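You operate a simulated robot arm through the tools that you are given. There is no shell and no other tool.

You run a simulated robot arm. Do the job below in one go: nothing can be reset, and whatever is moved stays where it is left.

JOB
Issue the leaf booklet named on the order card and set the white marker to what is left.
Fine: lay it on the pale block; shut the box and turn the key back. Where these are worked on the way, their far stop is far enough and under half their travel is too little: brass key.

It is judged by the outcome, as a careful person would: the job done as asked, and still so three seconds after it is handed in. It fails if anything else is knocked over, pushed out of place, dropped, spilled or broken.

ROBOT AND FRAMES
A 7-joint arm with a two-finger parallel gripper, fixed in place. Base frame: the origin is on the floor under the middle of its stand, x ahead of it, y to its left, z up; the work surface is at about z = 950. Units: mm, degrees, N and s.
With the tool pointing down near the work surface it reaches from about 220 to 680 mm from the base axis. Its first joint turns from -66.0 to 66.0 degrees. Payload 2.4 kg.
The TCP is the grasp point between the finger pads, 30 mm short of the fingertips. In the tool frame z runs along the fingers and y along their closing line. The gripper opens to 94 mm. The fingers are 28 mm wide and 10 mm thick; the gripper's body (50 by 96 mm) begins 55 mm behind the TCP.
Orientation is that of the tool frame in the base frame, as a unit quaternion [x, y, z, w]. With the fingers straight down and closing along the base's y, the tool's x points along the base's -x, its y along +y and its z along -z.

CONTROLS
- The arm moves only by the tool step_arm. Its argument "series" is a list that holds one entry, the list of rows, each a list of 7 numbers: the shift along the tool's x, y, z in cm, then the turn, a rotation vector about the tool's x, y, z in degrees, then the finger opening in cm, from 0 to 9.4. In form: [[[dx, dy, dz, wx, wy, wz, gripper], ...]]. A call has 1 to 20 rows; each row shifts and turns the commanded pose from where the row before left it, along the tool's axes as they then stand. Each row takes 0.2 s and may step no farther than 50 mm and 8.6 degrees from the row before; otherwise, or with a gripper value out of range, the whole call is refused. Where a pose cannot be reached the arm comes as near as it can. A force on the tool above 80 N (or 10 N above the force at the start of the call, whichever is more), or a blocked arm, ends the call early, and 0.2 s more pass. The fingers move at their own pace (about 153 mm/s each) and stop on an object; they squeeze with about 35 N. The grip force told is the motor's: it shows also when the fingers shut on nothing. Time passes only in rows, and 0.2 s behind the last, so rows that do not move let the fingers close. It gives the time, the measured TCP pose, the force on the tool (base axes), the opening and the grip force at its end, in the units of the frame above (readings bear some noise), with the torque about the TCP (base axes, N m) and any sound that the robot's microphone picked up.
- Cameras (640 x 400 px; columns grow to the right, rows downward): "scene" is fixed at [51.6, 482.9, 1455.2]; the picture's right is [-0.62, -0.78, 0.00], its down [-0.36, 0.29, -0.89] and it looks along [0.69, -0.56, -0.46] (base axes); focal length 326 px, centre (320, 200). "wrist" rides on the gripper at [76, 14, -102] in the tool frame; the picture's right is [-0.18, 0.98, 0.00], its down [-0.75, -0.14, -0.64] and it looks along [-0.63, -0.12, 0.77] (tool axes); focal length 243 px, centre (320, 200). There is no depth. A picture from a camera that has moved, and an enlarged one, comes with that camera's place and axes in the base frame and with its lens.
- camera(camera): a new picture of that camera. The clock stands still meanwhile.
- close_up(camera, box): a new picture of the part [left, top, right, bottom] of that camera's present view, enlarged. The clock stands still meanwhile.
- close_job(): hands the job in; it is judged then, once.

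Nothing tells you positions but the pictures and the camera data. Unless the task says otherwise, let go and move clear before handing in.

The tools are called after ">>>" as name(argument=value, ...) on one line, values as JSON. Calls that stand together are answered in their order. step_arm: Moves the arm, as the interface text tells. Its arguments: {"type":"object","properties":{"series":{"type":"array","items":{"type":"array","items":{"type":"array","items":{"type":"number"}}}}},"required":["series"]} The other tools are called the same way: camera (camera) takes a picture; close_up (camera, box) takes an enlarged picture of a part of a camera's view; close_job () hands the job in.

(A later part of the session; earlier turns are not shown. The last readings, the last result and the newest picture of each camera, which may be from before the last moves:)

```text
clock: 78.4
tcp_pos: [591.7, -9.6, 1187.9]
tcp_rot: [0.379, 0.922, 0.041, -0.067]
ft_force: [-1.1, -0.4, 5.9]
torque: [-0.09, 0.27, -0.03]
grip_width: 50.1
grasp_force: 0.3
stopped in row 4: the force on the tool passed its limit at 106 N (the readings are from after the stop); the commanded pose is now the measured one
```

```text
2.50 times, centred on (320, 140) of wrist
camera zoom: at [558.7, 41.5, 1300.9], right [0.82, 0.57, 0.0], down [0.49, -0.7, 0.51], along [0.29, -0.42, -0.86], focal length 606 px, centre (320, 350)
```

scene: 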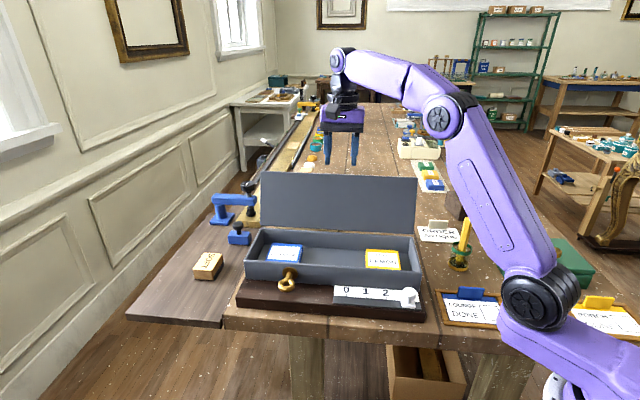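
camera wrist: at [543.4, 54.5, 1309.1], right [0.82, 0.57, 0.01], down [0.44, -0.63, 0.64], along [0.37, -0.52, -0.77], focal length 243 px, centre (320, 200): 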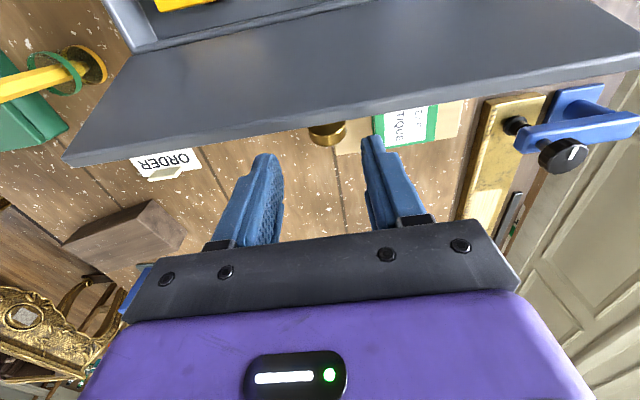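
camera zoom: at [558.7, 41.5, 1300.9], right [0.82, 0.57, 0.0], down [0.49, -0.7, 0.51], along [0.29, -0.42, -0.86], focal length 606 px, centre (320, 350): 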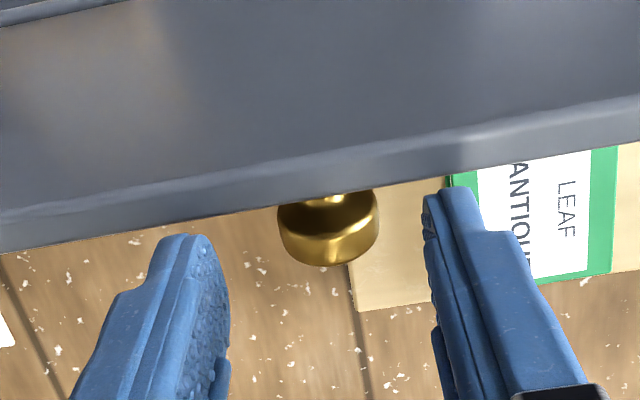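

A fingertip landed on the lid's edge, so I lift off, move back about 10 mm and try again further behind the edge.

>>> step_arm(series=[[[0.06, 0, -0.4, 0, 0, 0, 5.0], [-0.5, 0.23, -0.08, 0, 0, 0, 5.0], [-0.5, 0.23, -0.08, 0, 0, 0, 5.0], [0, 0, 0, 0, 0, 0, 5.0]]])

>>> close_up(camera="wrist", box=[220, 60, 420, 220])

>>> close_up(camera="scene", box=[220, 120, 440, 330])

```text
clock: 79.4
tcp_pos: [604.5, -12.8, 1191.2]
tcp_rot: [0.378, 0.922, 0.041, -0.068]
ft_force: [-0.4, 0.6, 0.7]
torque: [-0.04, -0.03, -0.02]
grip_width: 49.7
grasp_force: 0.0
```

```text
2.50 times, centred on (320, 140) of wrist
camera zoom: at [569.5, 37.9, 1304.5], right [0.82, 0.57, -0.01], down [0.49, -0.7, 0.51], along [0.29, -0.42, -0.86], focal length 606 px, centre (320, 350)
```

zoom: 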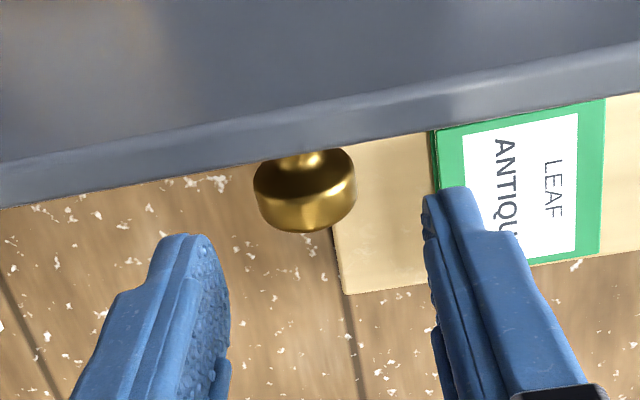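

```text
1.90 times, centred on (330, 225) of scene
camera zoom: at [51.6, 482.9, 1455.2], right [-0.62, -0.78, 0.0], down [-0.36, 0.29, -0.89], along [0.69, -0.56, -0.46], focal length 621 px, centre (301, 152)
```

zoom: 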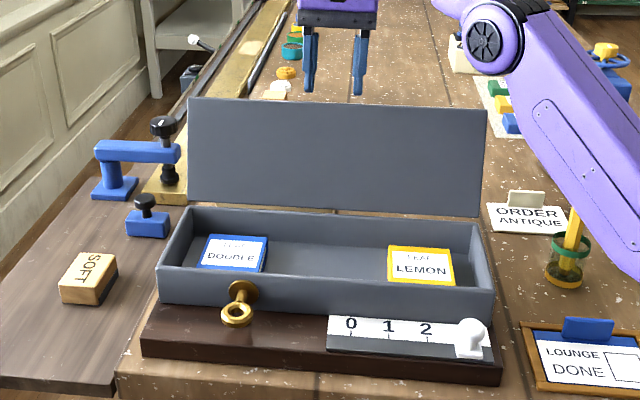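

>>> step_arm(series=[[[0, -0.28, 1.5, 0, 0, 0, 5.0], [0, 0, 1.5, 0, 0, 0, 5.0], [0, 0, 1.0, 0, 0, 0, 5.0], [0, 0, 0, 0, 0, 0, 5.0]]])

>>> close_up(camera="wrist", box=[220, 60, 420, 220])

```text
clock: 80.4
tcp_pos: [597.9, -9.8, 1152.1]
tcp_rot: [0.378, 0.922, 0.041, -0.068]
ft_force: [0.4, 0.2, -0.5]
torque: [0.0, -0.01, 0.03]
grip_width: 49.9
grasp_force: 0.0
```

```text
2.50 times, centred on (320, 140) of wrist
camera zoom: at [563.7, 40.8, 1264.4], right [0.82, 0.57, -0.01], down [0.49, -0.7, 0.51], along [0.29, -0.42, -0.86], focal length 606 px, centre (320, 350)
```

zoom: 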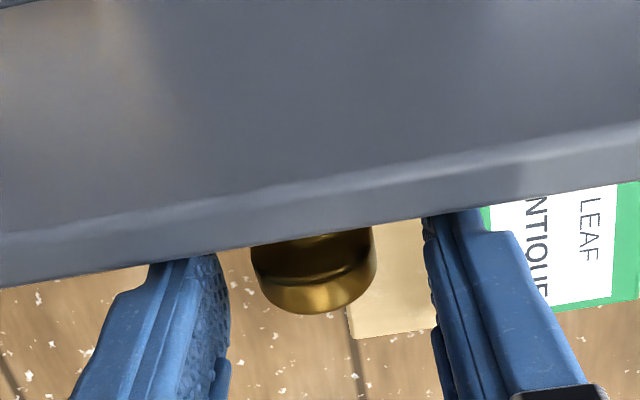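

>>> step_arm(series=[[[0, 0, 1.0, 0, 0, 0, 5.0], [0, 0, 0, 0, 0, 0, 3.6], [0, 0, 0, 0, 0, 0, 2.0], [0, 0, 0, 0, 0, 0, 2.0]]])

>>> close_up(camera="wrist", box=[220, 60, 420, 220])

```text
clock: 81.4
tcp_pos: [596.0, -10.4, 1142.0]
tcp_rot: [0.379, 0.922, 0.039, -0.07]
ft_force: [-12.0, -3.8, -2.5]
torque: [-0.03, 0.27, 0.1]
grip_width: 29.2
grasp_force: 44.7
```

```text
2.50 times, centred on (320, 140) of wrist
camera zoom: at [562.3, 41.5, 1254.5], right [0.82, 0.57, -0.01], down [0.49, -0.7, 0.51], along [0.29, -0.42, -0.86], focal length 606 px, centre (320, 350)
```

zoom: 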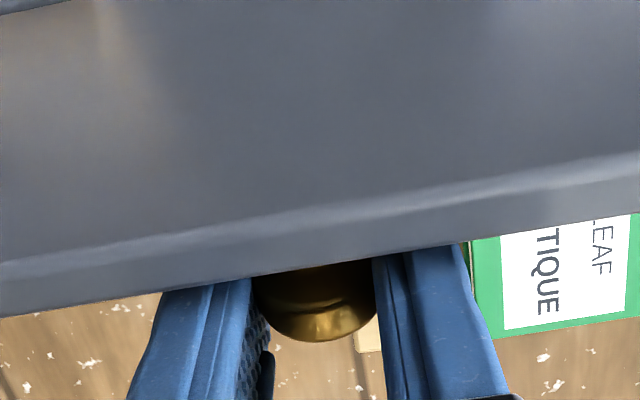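

The knob is held again. I bring the lid back over along the reverse of the opening arc.

>>> step_arm(series=[[[0.88, -0.05, -0.44, 0, 1.5, 0, 2.0], [0.91, -0.03, -0.32, 0, 1.5, 0, 2.0]]])

>>> close_up(camera="wrist", box=[220, 60, 420, 220])

```text
clock: 82.0
tcp_pos: [584.6, 2.5, 1153.5]
tcp_rot: [0.377, 0.92, 0.05, -0.093]
ft_force: [-6.2, -5.2, -4.5]
torque: [-0.25, 0.06, 0.09]
grip_width: 29.3
grasp_force: 44.6
```

```text
2.50 times, centred on (320, 140) of wrist
camera zoom: at [554.1, 48.9, 1268.8], right [0.82, 0.57, -0.01], down [0.51, -0.72, 0.47], along [0.26, -0.39, -0.88], focal length 606 px, centre (320, 350)
```

zoom: 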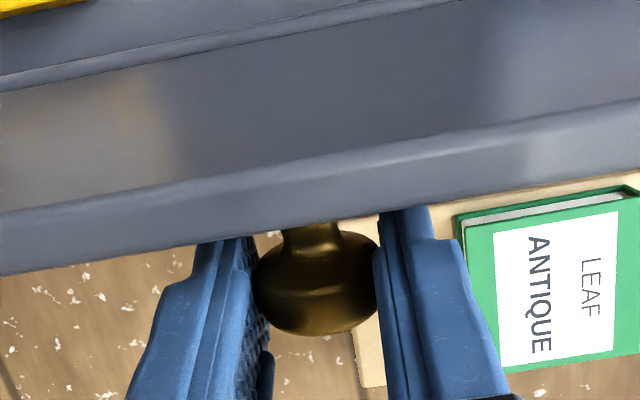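

>>> step_arm(series=[[[0.94, -0.04, -0.2, 0, 1.5, 0, 2.0], [0.96, -0.02, -0.1, 0, 1.5, 0, 2.0], [0.97, 0, 0.02, 0, 2, 0, 2.0]]])

>>> close_up(camera="wrist", box=[220, 60, 420, 220])

>>> close_up(camera="scene", box=[220, 100, 440, 300])

```text
clock: 82.8
tcp_pos: [565.4, 21.2, 1161.9]
tcp_rot: [0.374, 0.916, 0.067, -0.131]
ft_force: [9.6, -3.1, -4.0]
torque: [-0.92, -0.9, 0.23]
grip_width: 29.1
grasp_force: 44.9
```

```text
2.50 times, centred on (320, 140) of wrist
camera zoom: at [542.2, 60.1, 1282.1], right [0.82, 0.58, -0.03], down [0.54, -0.75, 0.39], along [0.21, -0.34, -0.92], focal length 606 px, centre (320, 350)
```

zoom: 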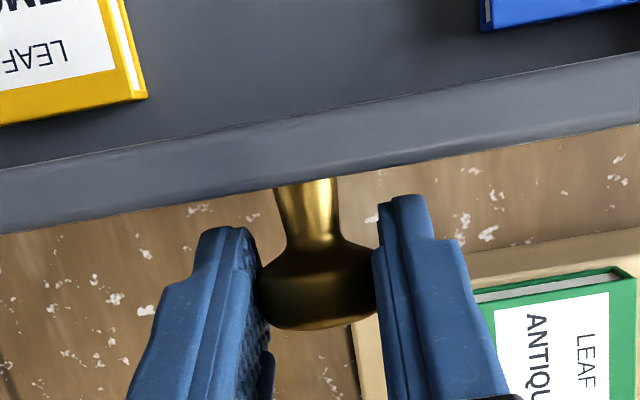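

```text
2.00 times, centred on (330, 200) of scene
camera zoom: at [52.0, 482.9, 1455.2], right [-0.62, -0.78, 0.0], down [-0.36, 0.29, -0.89], along [0.69, -0.56, -0.46], focal length 652 px, centre (300, 200)
```

zoom: 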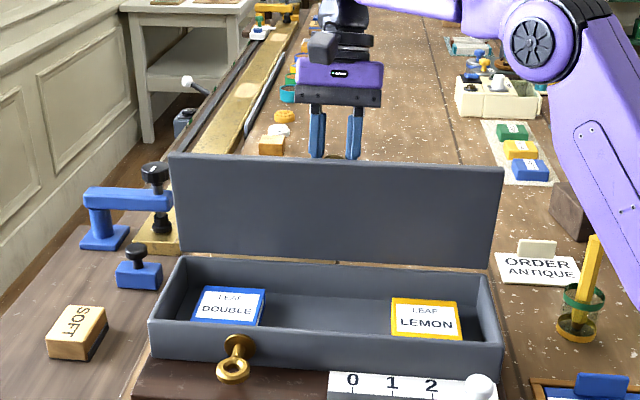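

>>> step_arm(series=[[[0.94, 0, 0.14, 0, 2, 0, 2.0], [0.92, 0, 0.27, 0, 2, 0, 2.0], [0.88, 0, 0.37, 0, 2, 0, 2.0]]])

>>> close_up(camera="wrist", box=[220, 60, 420, 220])

>>> close_up(camera="scene", box=[220, 100, 440, 300])

```text
clock: 83.6
tcp_pos: [545.3, 41.4, 1164.5]
tcp_rot: [0.371, 0.907, 0.087, -0.178]
ft_force: [14.3, -0.7, 2.3]
torque: [-0.91, -1.17, -0.09]
grip_width: 29.4
grasp_force: 45.6
```

```text
2.50 times, centred on (320, 140) of wrist
camera zoom: at [531.0, 71.2, 1287.0], right [0.81, 0.58, -0.04], down [0.56, -0.77, 0.29], along [0.14, -0.27, -0.95], focal length 606 px, centre (320, 350)
```

zoom: 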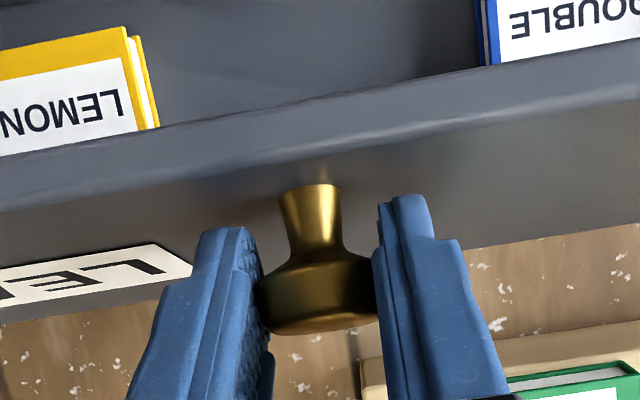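

```text
2.00 times, centred on (330, 200) of scene
camera zoom: at [52.1, 482.9, 1455.2], right [-0.62, -0.78, 0.0], down [-0.36, 0.29, -0.89], along [0.69, -0.56, -0.46], focal length 652 px, centre (300, 200)
```

zoom: 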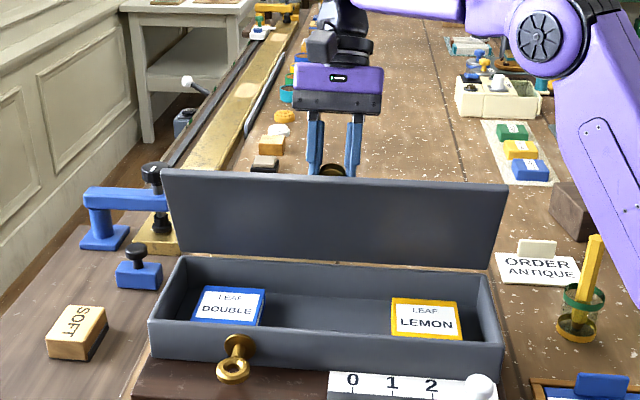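

>>> step_arm(series=[[[1.03, 0, 0.49, 0, -5, 0, 2.0], [1.03, 0, 0.49, 0, -5, 0, 2.0], [1.03, 0, 0.49, 0, -5, 0, 2.0]]])

```text
clock: 84.4
tcp_pos: [521.4, 66.3, 1159.6]
tcp_rot: [0.378, 0.923, 0.037, -0.059]
ft_force: [18.0, 4.0, -14.5]
torque: [-0.43, -0.73, 0.19]
grip_width: 29.1
grasp_force: 44.9
```

>>> step_arm(series=[[[1.0, 0.04, 0.56, 0, -5, 0, 2.0], [1.0, 0.03, 0.56, 0, -5, 0, 2.0], [1.02, 0, 0.52, 0, -5, 0, 2.0]]])

>>> close_up(camera="scene", box=[220, 100, 440, 300])

```text
clock: 85.2
tcp_pos: [498.2, 86.9, 1144.6]
tcp_rot: [0.38, 0.923, -0.013, 0.062]
ft_force: [9.4, 3.4, -6.5]
torque: [-0.07, -0.24, 0.32]
grip_width: 29.1
grasp_force: 44.6
```

```text
2.00 times, centred on (330, 200) of scene
camera zoom: at [52.1, 483.0, 1455.1], right [-0.62, -0.78, 0.0], down [-0.36, 0.29, -0.89], along [0.69, -0.56, -0.46], focal length 652 px, centre (300, 200)
```

zoom: 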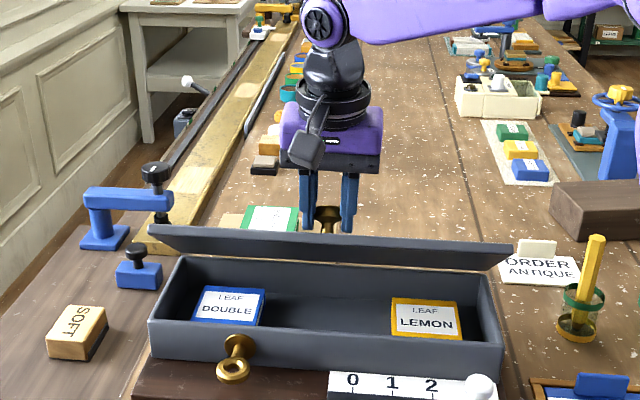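

>>> step_arm(series=[[[1.02, 0.02, 0.52, 0, -5, 0, 2.0], [1.02, 0.02, 0.52, 0, -5, 0, 2.0], [1.02, 0, 0.5, 0, -5, 0, 2.0]]])

```text
clock: 86.0
tcp_pos: [481.0, 104.9, 1123.0]
tcp_rot: [0.376, 0.907, -0.063, 0.182]
ft_force: [1.4, -0.7, -0.8]
torque: [-0.32, -0.01, 0.28]
grip_width: 29.2
grasp_force: 44.0
```

>>> step_arm(series=[[[1.02, 0, 0.5, 0, -5, 0, 2.0], [1.02, 0, 0.5, 0, -5, 0, 2.0], [1.02, 0, 0.5, 0, -5, 0, 2.0]]])

>>> close_up(camera="scene", box=[220, 140, 440, 320])

```text
clock: 86.8
tcp_pos: [466.2, 119.9, 1095.0]
tcp_rot: [0.365, 0.875, -0.112, 0.297]
ft_force: [3.3, -6.5, -8.4]
torque: [-0.06, 0.41, 0.28]
grip_width: 28.9
grasp_force: 45.1
```

```text
2.22 times, centred on (330, 230) of scene
camera zoom: at [51.9, 482.7, 1455.2], right [-0.62, -0.78, 0.0], down [-0.36, 0.29, -0.89], along [0.69, -0.56, -0.46], focal length 724 px, centre (298, 133)
```

zoom: 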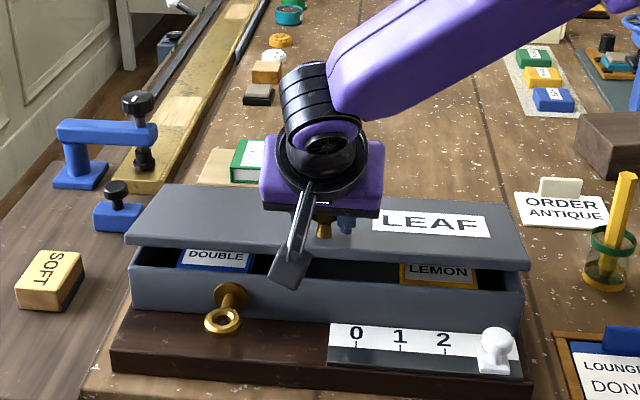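

>>> step_arm(series=[[[1.02, 0, 0.5, 0, -5, 0, 2.0], [0.72, 0, 0.35, 0, -3.5, 0, 2.0]]])

>>> close_up(camera="scene", box=[220, 180, 440, 320])

```text
clock: 87.4
tcp_pos: [460.2, 125.4, 1077.8]
tcp_rot: [0.357, 0.851, -0.138, 0.361]
ft_force: [7.0, -13.0, -13.8]
torque: [0.49, 0.65, -0.1]
grip_width: 29.3
grasp_force: 44.9
```

```text
2.86 times, centred on (330, 250) of scene
camera zoom: at [52.1, 482.5, 1455.3], right [-0.62, -0.78, 0.0], down [-0.36, 0.29, -0.89], along [0.69, -0.56, -0.46], focal length 931 px, centre (291, 57)
```

zoom: 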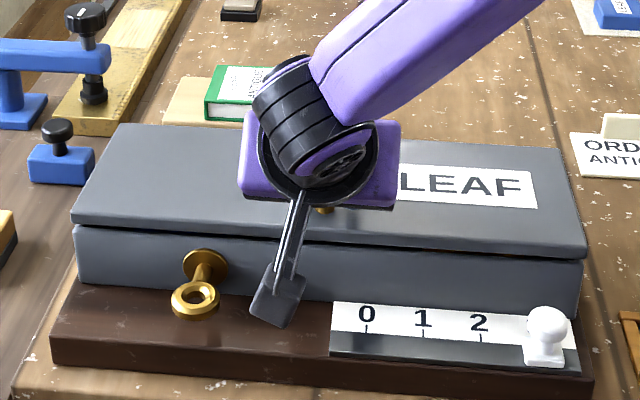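

>>> step_arm(series=[[[0.4, 0, 0.2, 0, -2, 0, 2.0], [0.2, 0, 0.1, 0, -1, 0, 2.0], [0, 0, 0, 0, 0, 0, 2.0]]])

>>> close_up(camera="scene", box=[220, 200, 440, 320])

```text
clock: 88.2
tcp_pos: [460.2, 126.2, 1073.3]
tcp_rot: [0.354, 0.839, -0.148, 0.386]
ft_force: [-5.1, -19.8, 14.1]
torque: [0.23, 0.14, -0.36]
grip_width: 29.1
grasp_force: 45.1
```

```text
2.91 times, centred on (330, 260) of scene
camera zoom: at [51.3, 482.2, 1455.4], right [-0.62, -0.78, 0.0], down [-0.36, 0.29, -0.89], along [0.69, -0.56, -0.46], focal length 948 px, centre (291, 26)
```

zoom: 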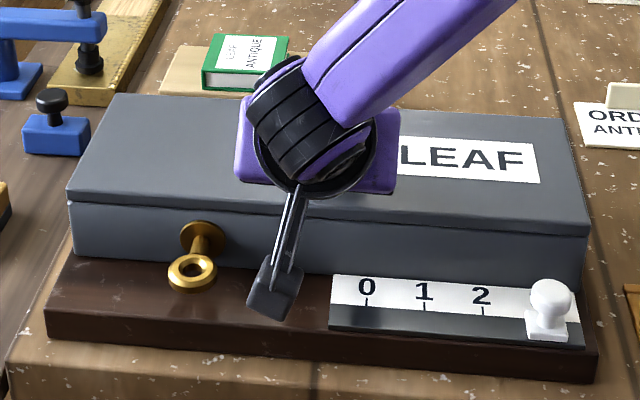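

The lid is down, with a light press felt. I release the knob and withdraw along the tool axis.

>>> step_arm(series=[[[0, 0, 0, 0, 0, 0, 4.0], [0, 0, 0, 0, 0, 0, 5.0], [0, 0, -2.0, 0, 0, 0, 5.0], [0, 0, -3.0, 0, 0, 0, 5.0], [0, 0, -4.0, 0, 0, 0, 5.0], [0, 0, 0, 0, 0, 0, 5.0]]])

>>> camera(camera="scene")

>>> camera(camera="wrist")

```text
clock: 89.6
tcp_pos: [410.7, 174.9, 1132.2]
tcp_rot: [0.35, 0.841, -0.146, 0.385]
ft_force: [-0.1, 0.7, 0.5]
torque: [0.0, 0.03, -0.03]
grip_width: 50.1
grasp_force: 0.0
```

```text
taken
```

scene: 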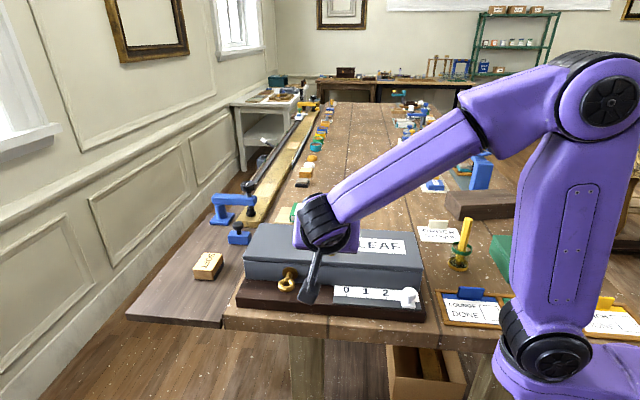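

```text
taken
camera wrist: at [330.4, 275.6, 1143.1], right [0.78, 0.61, 0.16], down [-0.1, -0.13, 0.99], along [0.62, -0.78, -0.04], focal length 243 px, centre (320, 200)
```

wrist: 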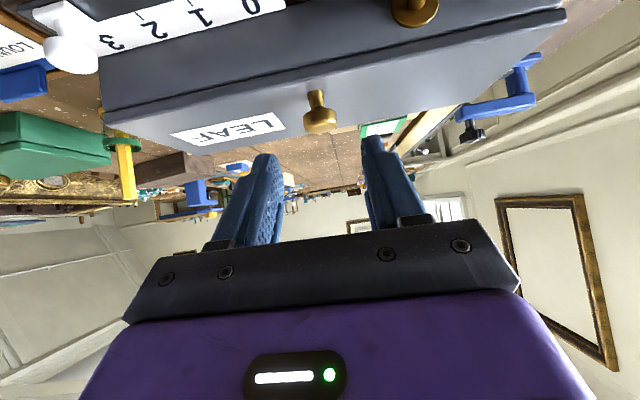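

Box shut, booklet on the block. I level the tool, then turn the key back.

>>> step_arm(series=[[[0, 0, -2.5, 0, 0, 0, 5.0], [0, 0, -2.5, 0, 0, 0, 3.0], [0, 0, 0, 0, 8.1, 0, 0], [0, 0, 0, 0, 8.1, 0, 0], [0, 0, 0, 0, 8.1, 0, 0], [0, 0, 0, 0, 8.1, 0, 0], [0, 0, 0, 0, 8.1, 0, 0], [0, 0, 0, 0, 8.1, 0, 0], [0, 0, 0, 0, 0, 0, 0]]])

>>> camera(camera="wrist")

>>> close_up(camera="scene", box=[220, 180, 440, 320])

```text
clock: 91.6
tcp_pos: [383.1, 201.4, 1164.9]
tcp_rot: [0.381, 0.925, 0.012, 0.002]
ft_force: [0.1, 0.8, -0.2]
torque: [0.01, 0.0, -0.03]
grip_width: 0.0
grasp_force: 33.6
```

```text
taken
camera wrist: at [338.1, 263.9, 1267.1], right [0.82, 0.57, 0.02], down [0.43, -0.64, 0.64], along [0.38, -0.51, -0.77], focal length 243 px, centre (320, 200)
```

wrist: 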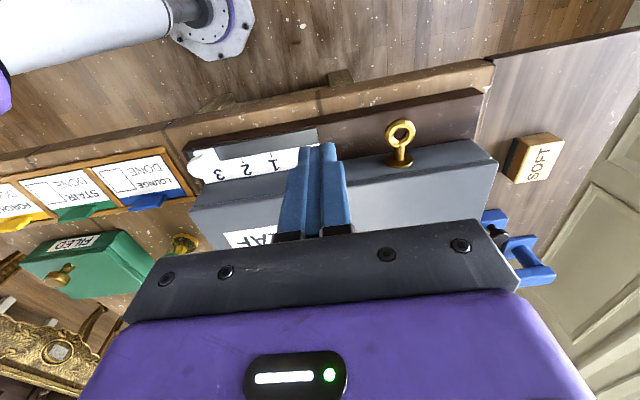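

```text
2.86 times, centred on (330, 250) of scene
camera zoom: at [51.7, 482.9, 1455.2], right [-0.62, -0.78, 0.0], down [-0.36, 0.29, -0.89], along [0.69, -0.56, -0.46], focal length 931 px, centre (291, 57)
```

zoom: 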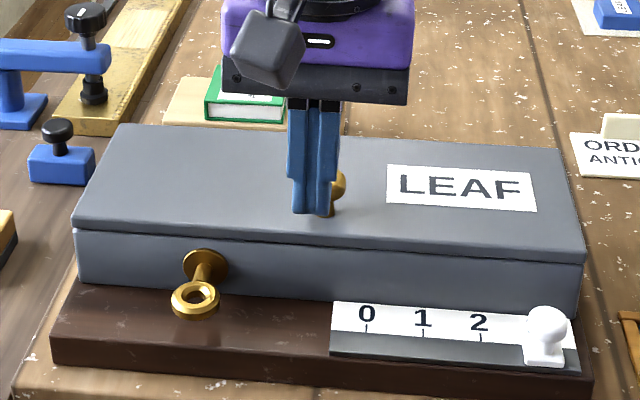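

>>> step_arm(series=[[[-1.9, 3.5, 0, 1.4, 0, 0, 0], [-1.9, 3.5, 0, 0, 0, 0, 0], [-1.88, 3.5, 0, 0, 0, 0, 0], [0, 0, 3.5, 0, 0, 0, 0], [0, 0, 3.5, 0, 0, 0, 0], [0, 0, 2.5, 0, 0, 0, 0], [0, 0, 0, 0, 0, 0, 0]]])

>>> close_up(camera="scene", box=[240, 220, 340, 300])

>>> close_up(camera="wrist", box=[240, 80, 400, 220])

```text
clock: 93.2
tcp_pos: [498.4, 234.8, 1070.2]
tcp_rot: [0.381, 0.924, 0.0, -0.002]
ft_force: [-0.1, 1.2, 0.0]
torque: [0.02, -0.02, -0.02]
grip_width: 0.0
grasp_force: 33.0
```

```text
5.00 times, centred on (290, 260) of scene
camera zoom: at [51.6, 482.9, 1455.2], right [-0.62, -0.78, 0.0], down [-0.36, 0.29, -0.89], along [0.69, -0.56, -0.46], focal length 1629 px, centre (470, -100)
```

zoom: 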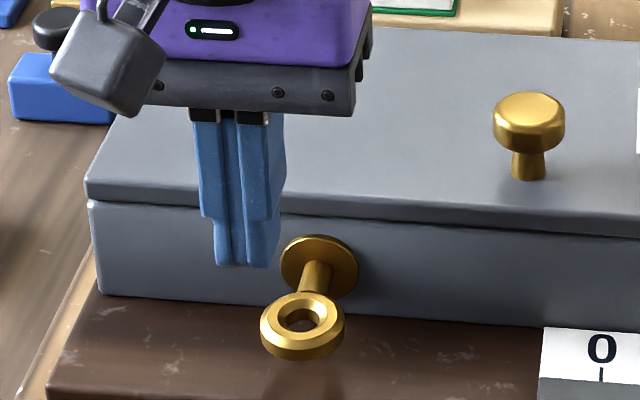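

```text
2.86 times, centred on (320, 150) of wrist
camera zoom: at [454.5, 300.1, 1172.3], right [0.82, 0.57, 0.0], down [0.44, -0.63, 0.64], along [0.36, -0.53, -0.77], focal length 693 px, centre (320, 343)
```

zoom: 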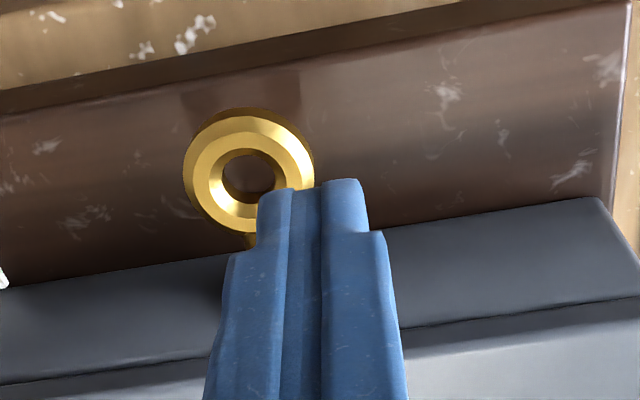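

>>> step_arm(series=[[[0.15, 0, 1.5, 0, 0, 0, 0], [0, 0, 0.8, 0, 0, 0, 0], [0, 0, 0.5, 0, 0, 0, 0], [0, 0, 0.5, 0, 0, 0, 0]]])

>>> close_up(camera="scene", box=[240, 220, 340, 300])

```text
clock: 94.2
tcp_pos: [497.1, 238.9, 1039.2]
tcp_rot: [0.38, 0.925, 0.001, 0.0]
ft_force: [3.6, 3.7, 2.6]
torque: [0.11, -0.13, -0.03]
grip_width: 0.1
grasp_force: 32.9
```

```text
5.00 times, centred on (290, 260) of scene
camera zoom: at [51.7, 483.0, 1455.2], right [-0.62, -0.78, 0.0], down [-0.36, 0.29, -0.89], along [0.69, -0.56, -0.46], focal length 1629 px, centre (470, -100)
```

zoom: 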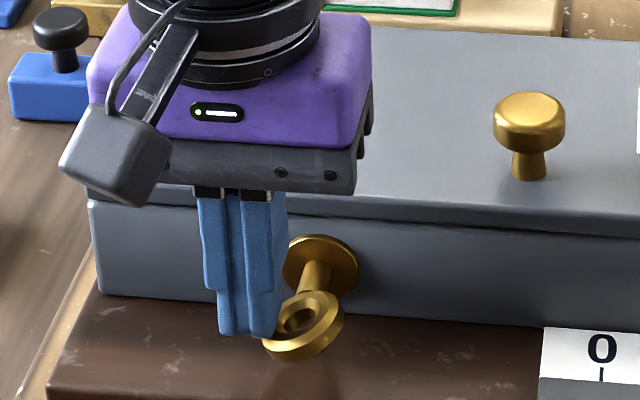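

The key is turning back. I keep pressing down.

>>> step_arm(series=[[[0, 0, 0.5, 0, 0, 0, 0], [0, 0, 0.5, 0, 0, 0, 0], [0, 0, 0.4, 0, 0, 0, 0]]])

>>> close_up(camera="scene", box=[240, 220, 340, 300])

```text
clock: 95.0
tcp_pos: [496.2, 236.6, 1023.5]
tcp_rot: [0.382, 0.924, 0.0, -0.001]
ft_force: [0.0, -0.1, 1.1]
torque: [0.03, -0.02, 0.02]
grip_width: 0.2
grasp_force: 32.5
```

```text
5.00 times, centred on (290, 260) of scene
camera zoom: at [51.6, 482.9, 1455.2], right [-0.62, -0.78, 0.0], down [-0.36, 0.29, -0.89], along [0.69, -0.56, -0.46], focal length 1629 px, centre (470, -100)
```

zoom: 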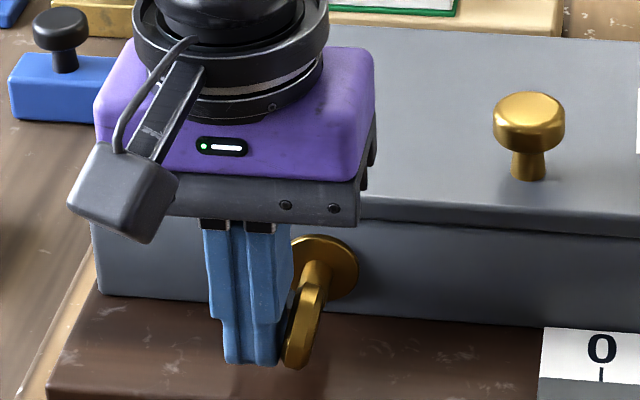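

>>> step_arm(series=[[[0, -0.15, 0, 0, 0, 0, 0], [0, -0.15, 0, 0, 0, 0, 0], [0, 0, 0, 0, 0, 0, 0]]])

>>> close_up(camera="scene", box=[240, 220, 340, 300])

```text
clock: 95.8
tcp_pos: [495.5, 234.7, 1023.4]
tcp_rot: [0.38, 0.925, 0.001, 0.002]
ft_force: [9.9, 8.8, -3.9]
torque: [0.14, -0.29, -0.16]
grip_width: 0.0
grasp_force: 32.7
```

```text
5.00 times, centred on (290, 260) of scene
camera zoom: at [52.0, 483.2, 1455.1], right [-0.62, -0.78, 0.0], down [-0.36, 0.28, -0.89], along [0.69, -0.56, -0.46], focal length 1629 px, centre (470, -100)
```

zoom: 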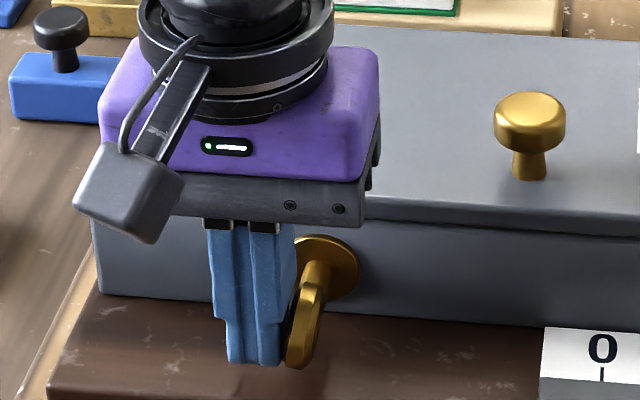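

>>> step_arm(series=[[[0, 0.3, 0, 0, 0, 0, 0], [0, 1.5, 0, 0, 0, 0, 0], [0, 0.5, -2.5, 0, 0, 0, 0], [0, 0, -3.0, 0, 0, 0, 0], [0, 0, 0, 0, 0, 0, 0]]])

>>> close_up(camera="scene", box=[260, 250, 340, 300])

>>> close_up(camera="wrist", box=[220, 70, 380, 210])

```text
clock: 97.0
tcp_pos: [510.5, 251.6, 1079.2]
tcp_rot: [0.381, 0.925, 0.001, -0.001]
ft_force: [0.0, -0.1, -0.4]
torque: [-0.03, 0.05, 0.0]
grip_width: 0.0
grasp_force: 33.4
```

```text
8.00 times, centred on (300, 275) of scene
camera zoom: at [51.6, 482.9, 1455.2], right [-0.62, -0.78, 0.0], down [-0.36, 0.29, -0.89], along [0.69, -0.56, -0.46], focal length 2607 px, centre (480, -400)
```

zoom: 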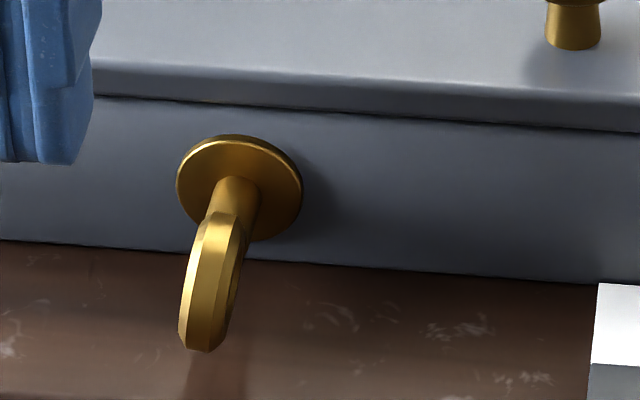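

```text
2.86 times, centred on (300, 140) of wrist
camera zoom: at [467.0, 315.9, 1180.0], right [0.82, 0.57, 0.0], down [0.44, -0.63, 0.64], along [0.36, -0.53, -0.77], focal length 693 px, centre (377, 371)
```

zoom: 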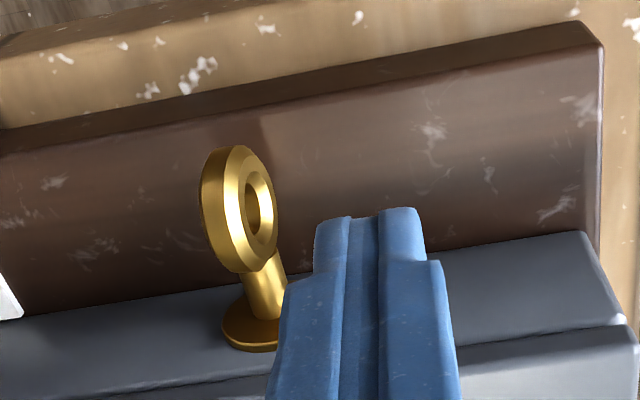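

The key is within about 6° of its start position. I go to the other side and push its top the last bit up to the stop.

>>> step_arm(series=[[[-0.1, -3.2, 0, 0, 0, 0, 0], [-0.1, -3.26, 0, 0, 0, 0, 0], [0, 0, 2.0, 0, 0, 0, 0], [0, 0, 1.9, 0, 0, 0, 0], [0, 0.4, 0, 0, 0, 0, 0], [0, 0.3, 0, 0, 0, 0, 0]]])

>>> close_up(camera="scene", box=[260, 250, 340, 300])

```text
clock: 98.4
tcp_pos: [471.7, 208.7, 1039.8]
tcp_rot: [0.381, 0.925, -0.001, -0.001]
ft_force: [0.5, 0.6, -0.2]
torque: [0.01, -0.05, 0.0]
grip_width: 0.0
grasp_force: 33.0
```

```text
8.00 times, centred on (300, 275) of scene
camera zoom: at [51.6, 482.9, 1455.2], right [-0.62, -0.78, 0.0], down [-0.36, 0.29, -0.89], along [0.69, -0.56, -0.46], focal length 2607 px, centre (480, -400)
```

zoom: 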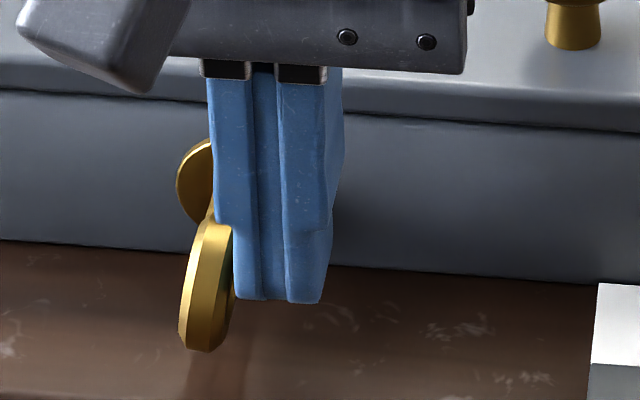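

>>> step_arm(series=[[[0, 0.2, 0, 0, 0, 0, 0], [0, 0.2, 0, 0, 0, 0, 0], [0, 0, 0, 0, 0, 0, 0]]])

>>> close_up(camera="scene", box=[260, 250, 340, 300])

```text
clock: 99.2
tcp_pos: [474.6, 210.8, 1039.4]
tcp_rot: [0.381, 0.925, -0.001, -0.001]
ft_force: [-3.3, -2.7, 3.5]
torque: [-0.05, -0.03, -0.04]
grip_width: 0.1
grasp_force: 32.8
```

```text
8.00 times, centred on (300, 275) of scene
camera zoom: at [51.5, 482.8, 1455.2], right [-0.62, -0.78, 0.0], down [-0.36, 0.29, -0.89], along [0.69, -0.56, -0.46], focal length 2607 px, centre (480, -400)
```

zoom: 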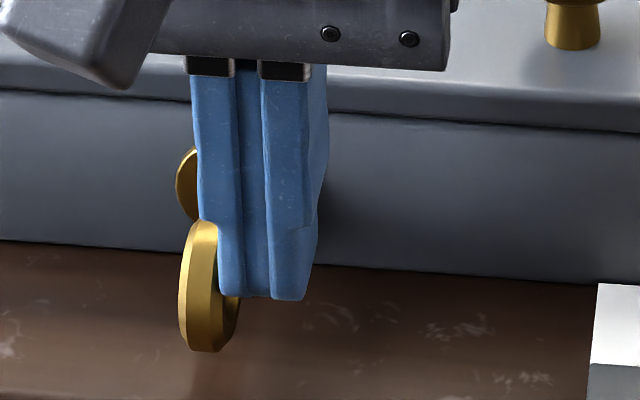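

>>> step_arm(series=[[[0, 0.12, 0, 0, 0, 0, 0], [0, 0.1, 0, 0, 0, 0, 0], [0, 0, 0, 0, 0, 0, 0]]])

```text
clock: 100.0
tcp_pos: [475.7, 210.9, 1040.1]
tcp_rot: [0.381, 0.925, -0.003, -0.004]
ft_force: [-19.2, -16.3, 14.3]
torque: [-0.36, 0.24, -0.18]
grip_width: 0.0
grasp_force: 33.0
```

That is a firm stop. I back away sideways (so as not to drag it) and lift to check the key.

>>> step_arm(series=[[[0, -0.5, 0, 0, 0, 0, 0], [0, -1.5, 0, 0, 0, 0, 0], [0, -2.0, -2.0, 0, 0, 0, 0], [0, -2.0, -4.0, 0, 0, 0, 0], [0, 0, -4.0, 0, 0, 0, 0], [0, 0, 0, 0, 0, 0, 0]]])

>>> close_up(camera="scene", box=[260, 250, 340, 300])

>>> camera(camera="wrist")

```text
clock: 101.4
tcp_pos: [433.2, 169.3, 1140.5]
tcp_rot: [0.38, 0.925, 0.0, -0.001]
ft_force: [1.0, -0.5, 0.7]
torque: [0.0, 0.01, -0.04]
grip_width: 0.0
grasp_force: 32.8
```

```text
8.00 times, centred on (300, 275) of scene
camera zoom: at [51.6, 482.9, 1455.2], right [-0.62, -0.78, 0.0], down [-0.36, 0.29, -0.89], along [0.69, -0.56, -0.46], focal length 2607 px, centre (480, -400)
```

zoom: 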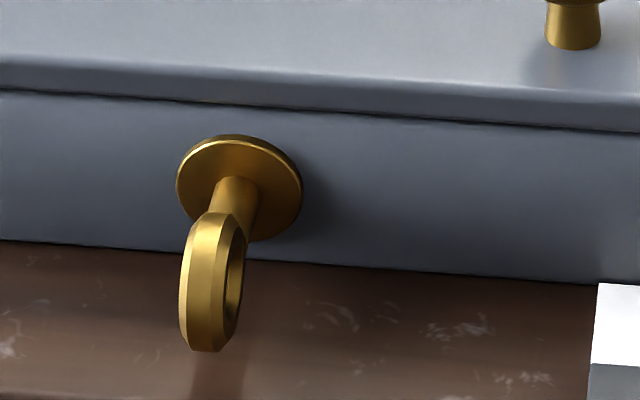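

```text
taken
camera wrist: at [389.1, 234.2, 1241.7], right [0.82, 0.57, 0.0], down [0.44, -0.63, 0.64], along [0.36, -0.53, -0.77], focal length 243 px, centre (320, 200)
```

wrist: 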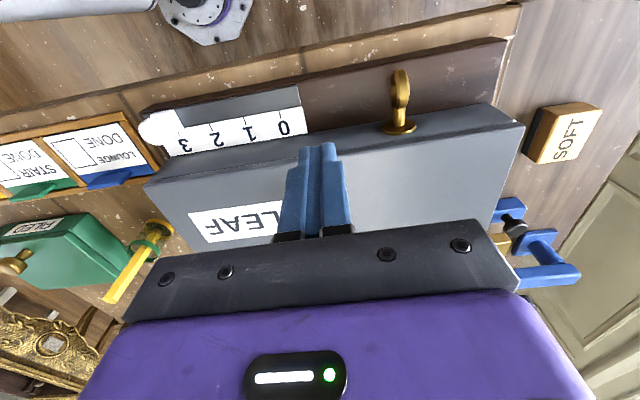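

The key looks exactly as at the start. Last is the white marker: I move above it to see where it stands.

>>> step_arm(series=[[[0.2, -4.1, 0, 0, 0, 0, 2.0], [0.2, -4.1, 0, 0, 0, 0, 5.0], [0.2, -4.1, 0, 0, 0, 0, 5.0], [0.2, -4.1, 0, 0, 0, 0, 5.0], [0, 0, 0, 0, 0, 0, 5.0]]])

>>> camera(camera="wrist")

>>> close_up(camera="scene", box=[320, 240, 440, 330])

```text
clock: 102.6
tcp_pos: [310.6, 60.6, 1140.4]
tcp_rot: [0.382, 0.924, 0.0, -0.001]
ft_force: [0.0, 0.1, 0.4]
torque: [0.02, 0.0, -0.02]
grip_width: 49.8
grasp_force: 0.1
```

```text
taken
camera wrist: at [267.7, 124.9, 1241.8], right [0.82, 0.57, 0.0], down [0.44, -0.63, 0.64], along [0.36, -0.53, -0.77], focal length 243 px, centre (320, 200)
```

wrist: 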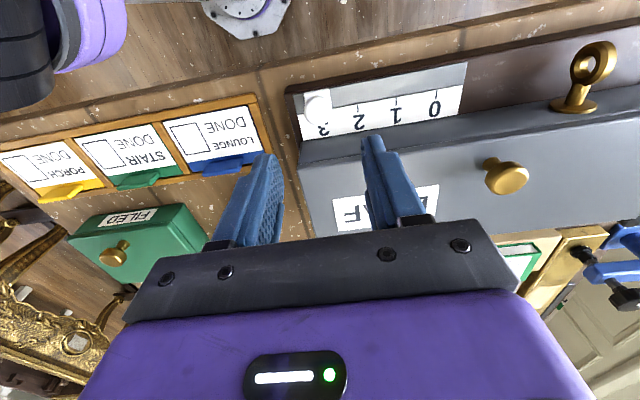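

```text
4.44 times, centred on (380, 285) of scene
camera zoom: at [51.6, 482.9, 1455.2], right [-0.62, -0.78, 0.0], down [-0.36, 0.29, -0.89], along [0.69, -0.56, -0.46], focal length 1448 px, centre (53, -178)
```

zoom: 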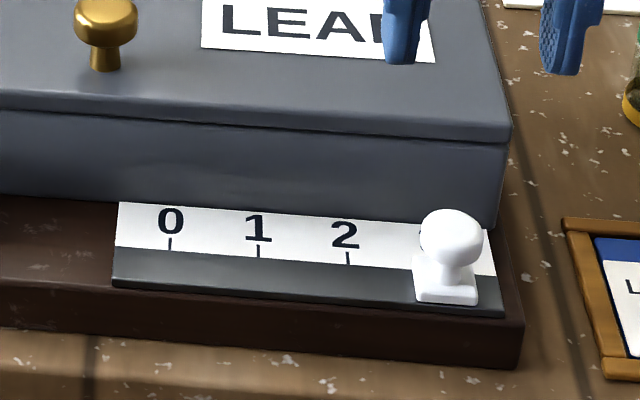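

>>> close_up(camera="wrist", box=[270, 50, 480, 180])

>>> close_up(camera="wrist", box=[280, 70, 380, 150])

```text
3.05 times, centred on (375, 115) of wrist
camera zoom: at [267.7, 124.9, 1241.8], right [0.82, 0.57, 0.0], down [0.44, -0.63, 0.64], along [0.36, -0.53, -0.77], focal length 739 px, centre (152, 459)
```

zoom: 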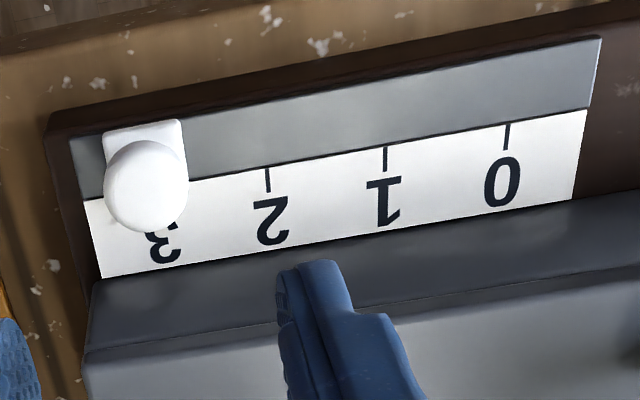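

```text
5.00 times, centred on (330, 110) of wrist
camera zoom: at [267.7, 124.9, 1241.8], right [0.82, 0.57, 0.0], down [0.44, -0.63, 0.64], along [0.36, -0.53, -0.77], focal length 1213 px, centre (270, 650)
```

zoom: 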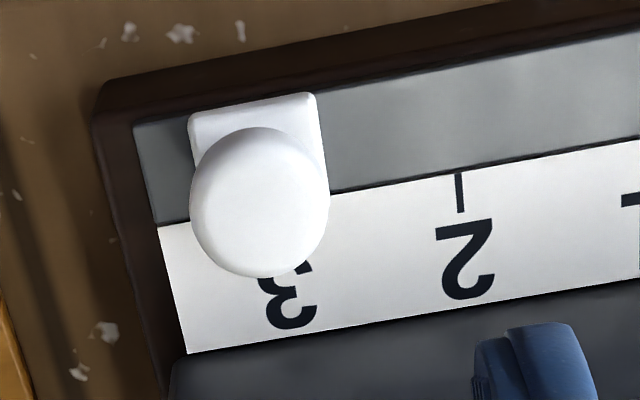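

The marker stands exactly at tick 3, and the ticks are about 39 mm apart. I come down around its head.

>>> step_arm(series=[[[-0.56, -0.18, 0, 0, 0, 0, 5.0], [0, 0, 3.5, 0, 0, 0, 5.0], [0, 0, 3.5, 0, 0, 0, 5.0], [0, 0, 2.5, 0, 0, 0, 5.0], [0, 0, 0, 0, 0, 0, 5.0]]])

>>> camera(camera="wrist")

>>> close_up(camera="scene", box=[330, 240, 450, 330])

```text
clock: 103.8
tcp_pos: [314.6, 54.8, 1044.1]
tcp_rot: [0.381, 0.924, 0.0, -0.001]
ft_force: [0.4, -0.6, 0.1]
torque: [0.0, 0.0, -0.01]
grip_width: 50.0
grasp_force: 0.1
```

```text
taken
camera wrist: at [271.0, 119.6, 1146.0], right [0.82, 0.57, 0.0], down [0.44, -0.63, 0.64], along [0.36, -0.53, -0.77], focal length 243 px, centre (320, 200)
```

wrist: 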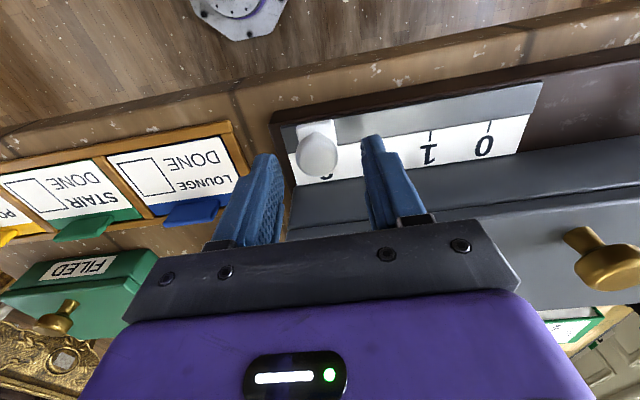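

```text
4.44 times, centred on (390, 285) of scene
camera zoom: at [51.6, 482.9, 1455.2], right [-0.62, -0.78, 0.0], down [-0.36, 0.29, -0.89], along [0.69, -0.56, -0.46], focal length 1448 px, centre (9, -178)
```

zoom: 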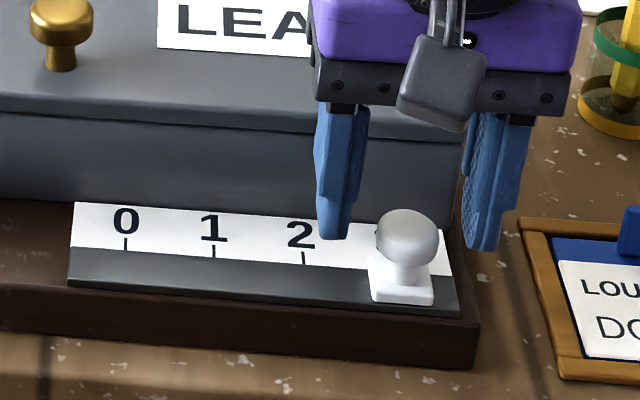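

>>> step_arm(series=[[[0.3, 0, 1.0, 0, 0, 0, 5.0], [0, 0, 0.9, 0, 0, 0, 5.0], [0, 0, 0, 0, 0, 0, 5.0]]])

>>> close_up(camera="scene", box=[330, 240, 450, 330])

>>> close_up(camera="wrist", box=[240, 90, 420, 230])

```text
clock: 104.6
tcp_pos: [313.7, 55.6, 1026.2]
tcp_rot: [0.381, 0.925, 0.001, -0.002]
ft_force: [0.0, -0.3, -0.6]
torque: [-0.03, 0.0, -0.02]
grip_width: 50.1
grasp_force: 0.0
```

```text
4.44 times, centred on (390, 285) of scene
camera zoom: at [51.6, 482.9, 1455.2], right [-0.62, -0.78, 0.0], down [-0.36, 0.29, -0.89], along [0.69, -0.56, -0.46], focal length 1448 px, centre (9, -178)
```

zoom: 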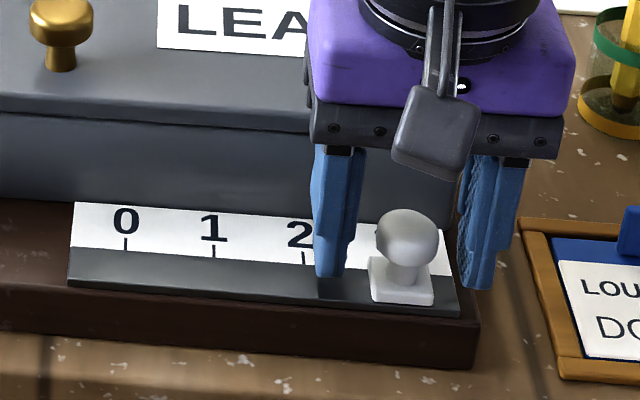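

```text
2.86 times, centred on (330, 160) of wrist
camera zoom: at [269.0, 121.4, 1127.1], right [0.82, 0.57, 0.0], down [0.44, -0.63, 0.64], along [0.36, -0.53, -0.77], focal length 693 px, centre (291, 314)
```

zoom: 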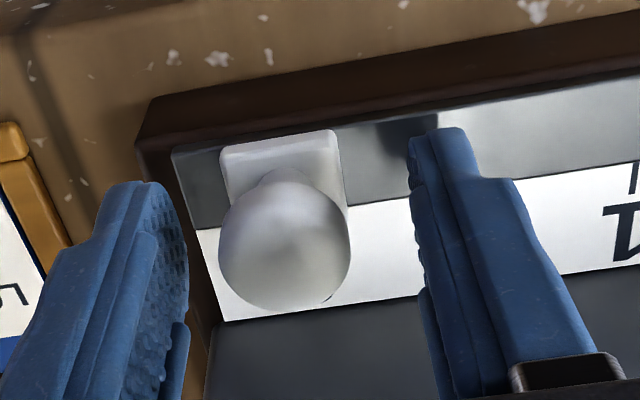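

>>> step_arm(series=[[[0, 0, 0, 0, 0, 0, 3.4], [0, 0, 0, 0, 0, 0, 2.0], [0, 0, 0, 0, 0, 0, 2.0]]])

>>> close_up(camera="scene", box=[330, 240, 450, 330])

```text
clock: 105.4
tcp_pos: [312.6, 56.4, 1025.0]
tcp_rot: [0.381, 0.925, 0.0, -0.001]
ft_force: [0.7, -0.1, -1.7]
torque: [0.0, -0.02, -0.01]
grip_width: 24.7
grasp_force: 45.3
```

```text
4.44 times, centred on (390, 285) of scene
camera zoom: at [51.7, 482.9, 1455.2], right [-0.62, -0.78, 0.0], down [-0.36, 0.29, -0.89], along [0.69, -0.56, -0.46], focal length 1448 px, centre (9, -178)
```

zoom: 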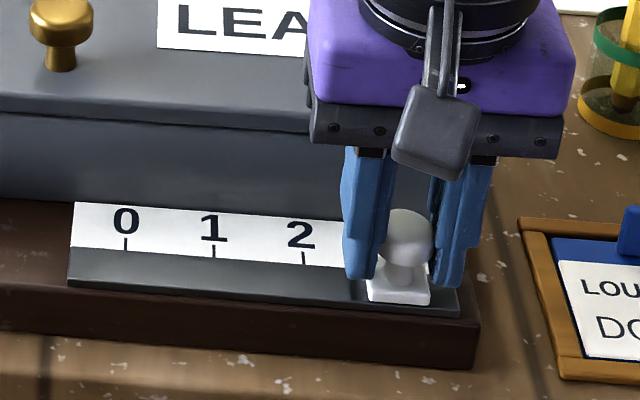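

>>> step_arm(series=[[[0, 0.5, 0, 0, 0, 0, 2.0], [0, 0.7, 0, 0, 0, 0, 2.0], [0, 0.7, 0, 0, 0, 0, 2.0]]])

>>> close_up(camera="scene", box=[330, 240, 450, 330])

```text
clock: 106.2
tcp_pos: [327.2, 69.8, 1025.4]
tcp_rot: [0.382, 0.924, 0.0, -0.001]
ft_force: [-1.4, 0.5, -3.7]
torque: [0.09, 0.12, 0.04]
grip_width: 24.2
grasp_force: 45.0
```

```text
4.44 times, centred on (390, 285) of scene
camera zoom: at [51.6, 483.0, 1455.2], right [-0.62, -0.78, 0.0], down [-0.36, 0.29, -0.89], along [0.69, -0.56, -0.46], focal length 1448 px, centre (9, -178)
```

zoom: 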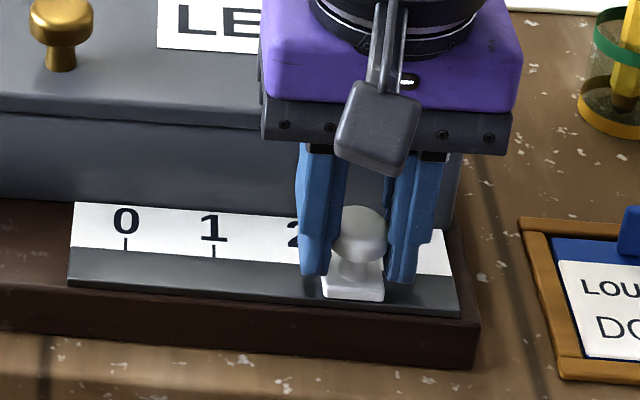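

>>> step_arm(series=[[[0, 0.7, 0, 0, 0, 0, 2.0], [0, 0.7, 0, 0, 0, 0, 2.0], [0, 0.5, 0, 0, 0, 0, 2.0], [0, 0, 0, 0, 0, 0, 2.0]]])

>>> close_up(camera="scene", box=[330, 240, 450, 330])

>>> close_up(camera="wrist", box=[240, 70, 440, 210])

```text
clock: 107.2
tcp_pos: [340.1, 83.9, 1026.2]
tcp_rot: [0.38, 0.925, 0.0, -0.001]
ft_force: [-1.3, 1.6, -1.3]
torque: [0.01, 0.05, 0.0]
grip_width: 24.6
grasp_force: 44.6
```

```text
4.44 times, centred on (390, 285) of scene
camera zoom: at [51.6, 483.0, 1455.2], right [-0.62, -0.78, 0.0], down [-0.36, 0.29, -0.89], along [0.69, -0.56, -0.46], focal length 1448 px, centre (9, -178)
```

zoom: 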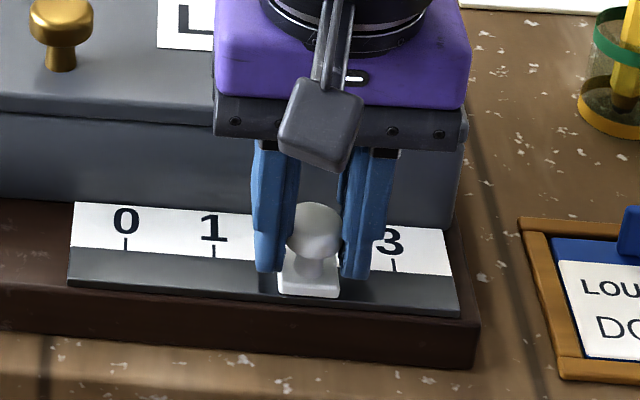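

```text
2.86 times, centred on (340, 140) of wrist
camera zoom: at [296.1, 148.5, 1127.2], right [0.82, 0.57, 0.0], down [0.44, -0.63, 0.64], along [0.36, -0.53, -0.77], focal length 693 px, centre (263, 371)
```

zoom: 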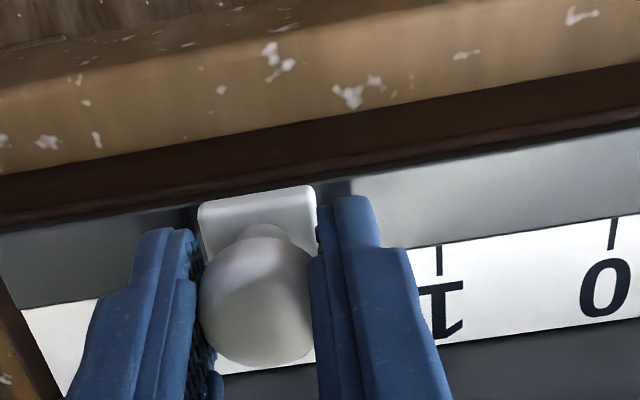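

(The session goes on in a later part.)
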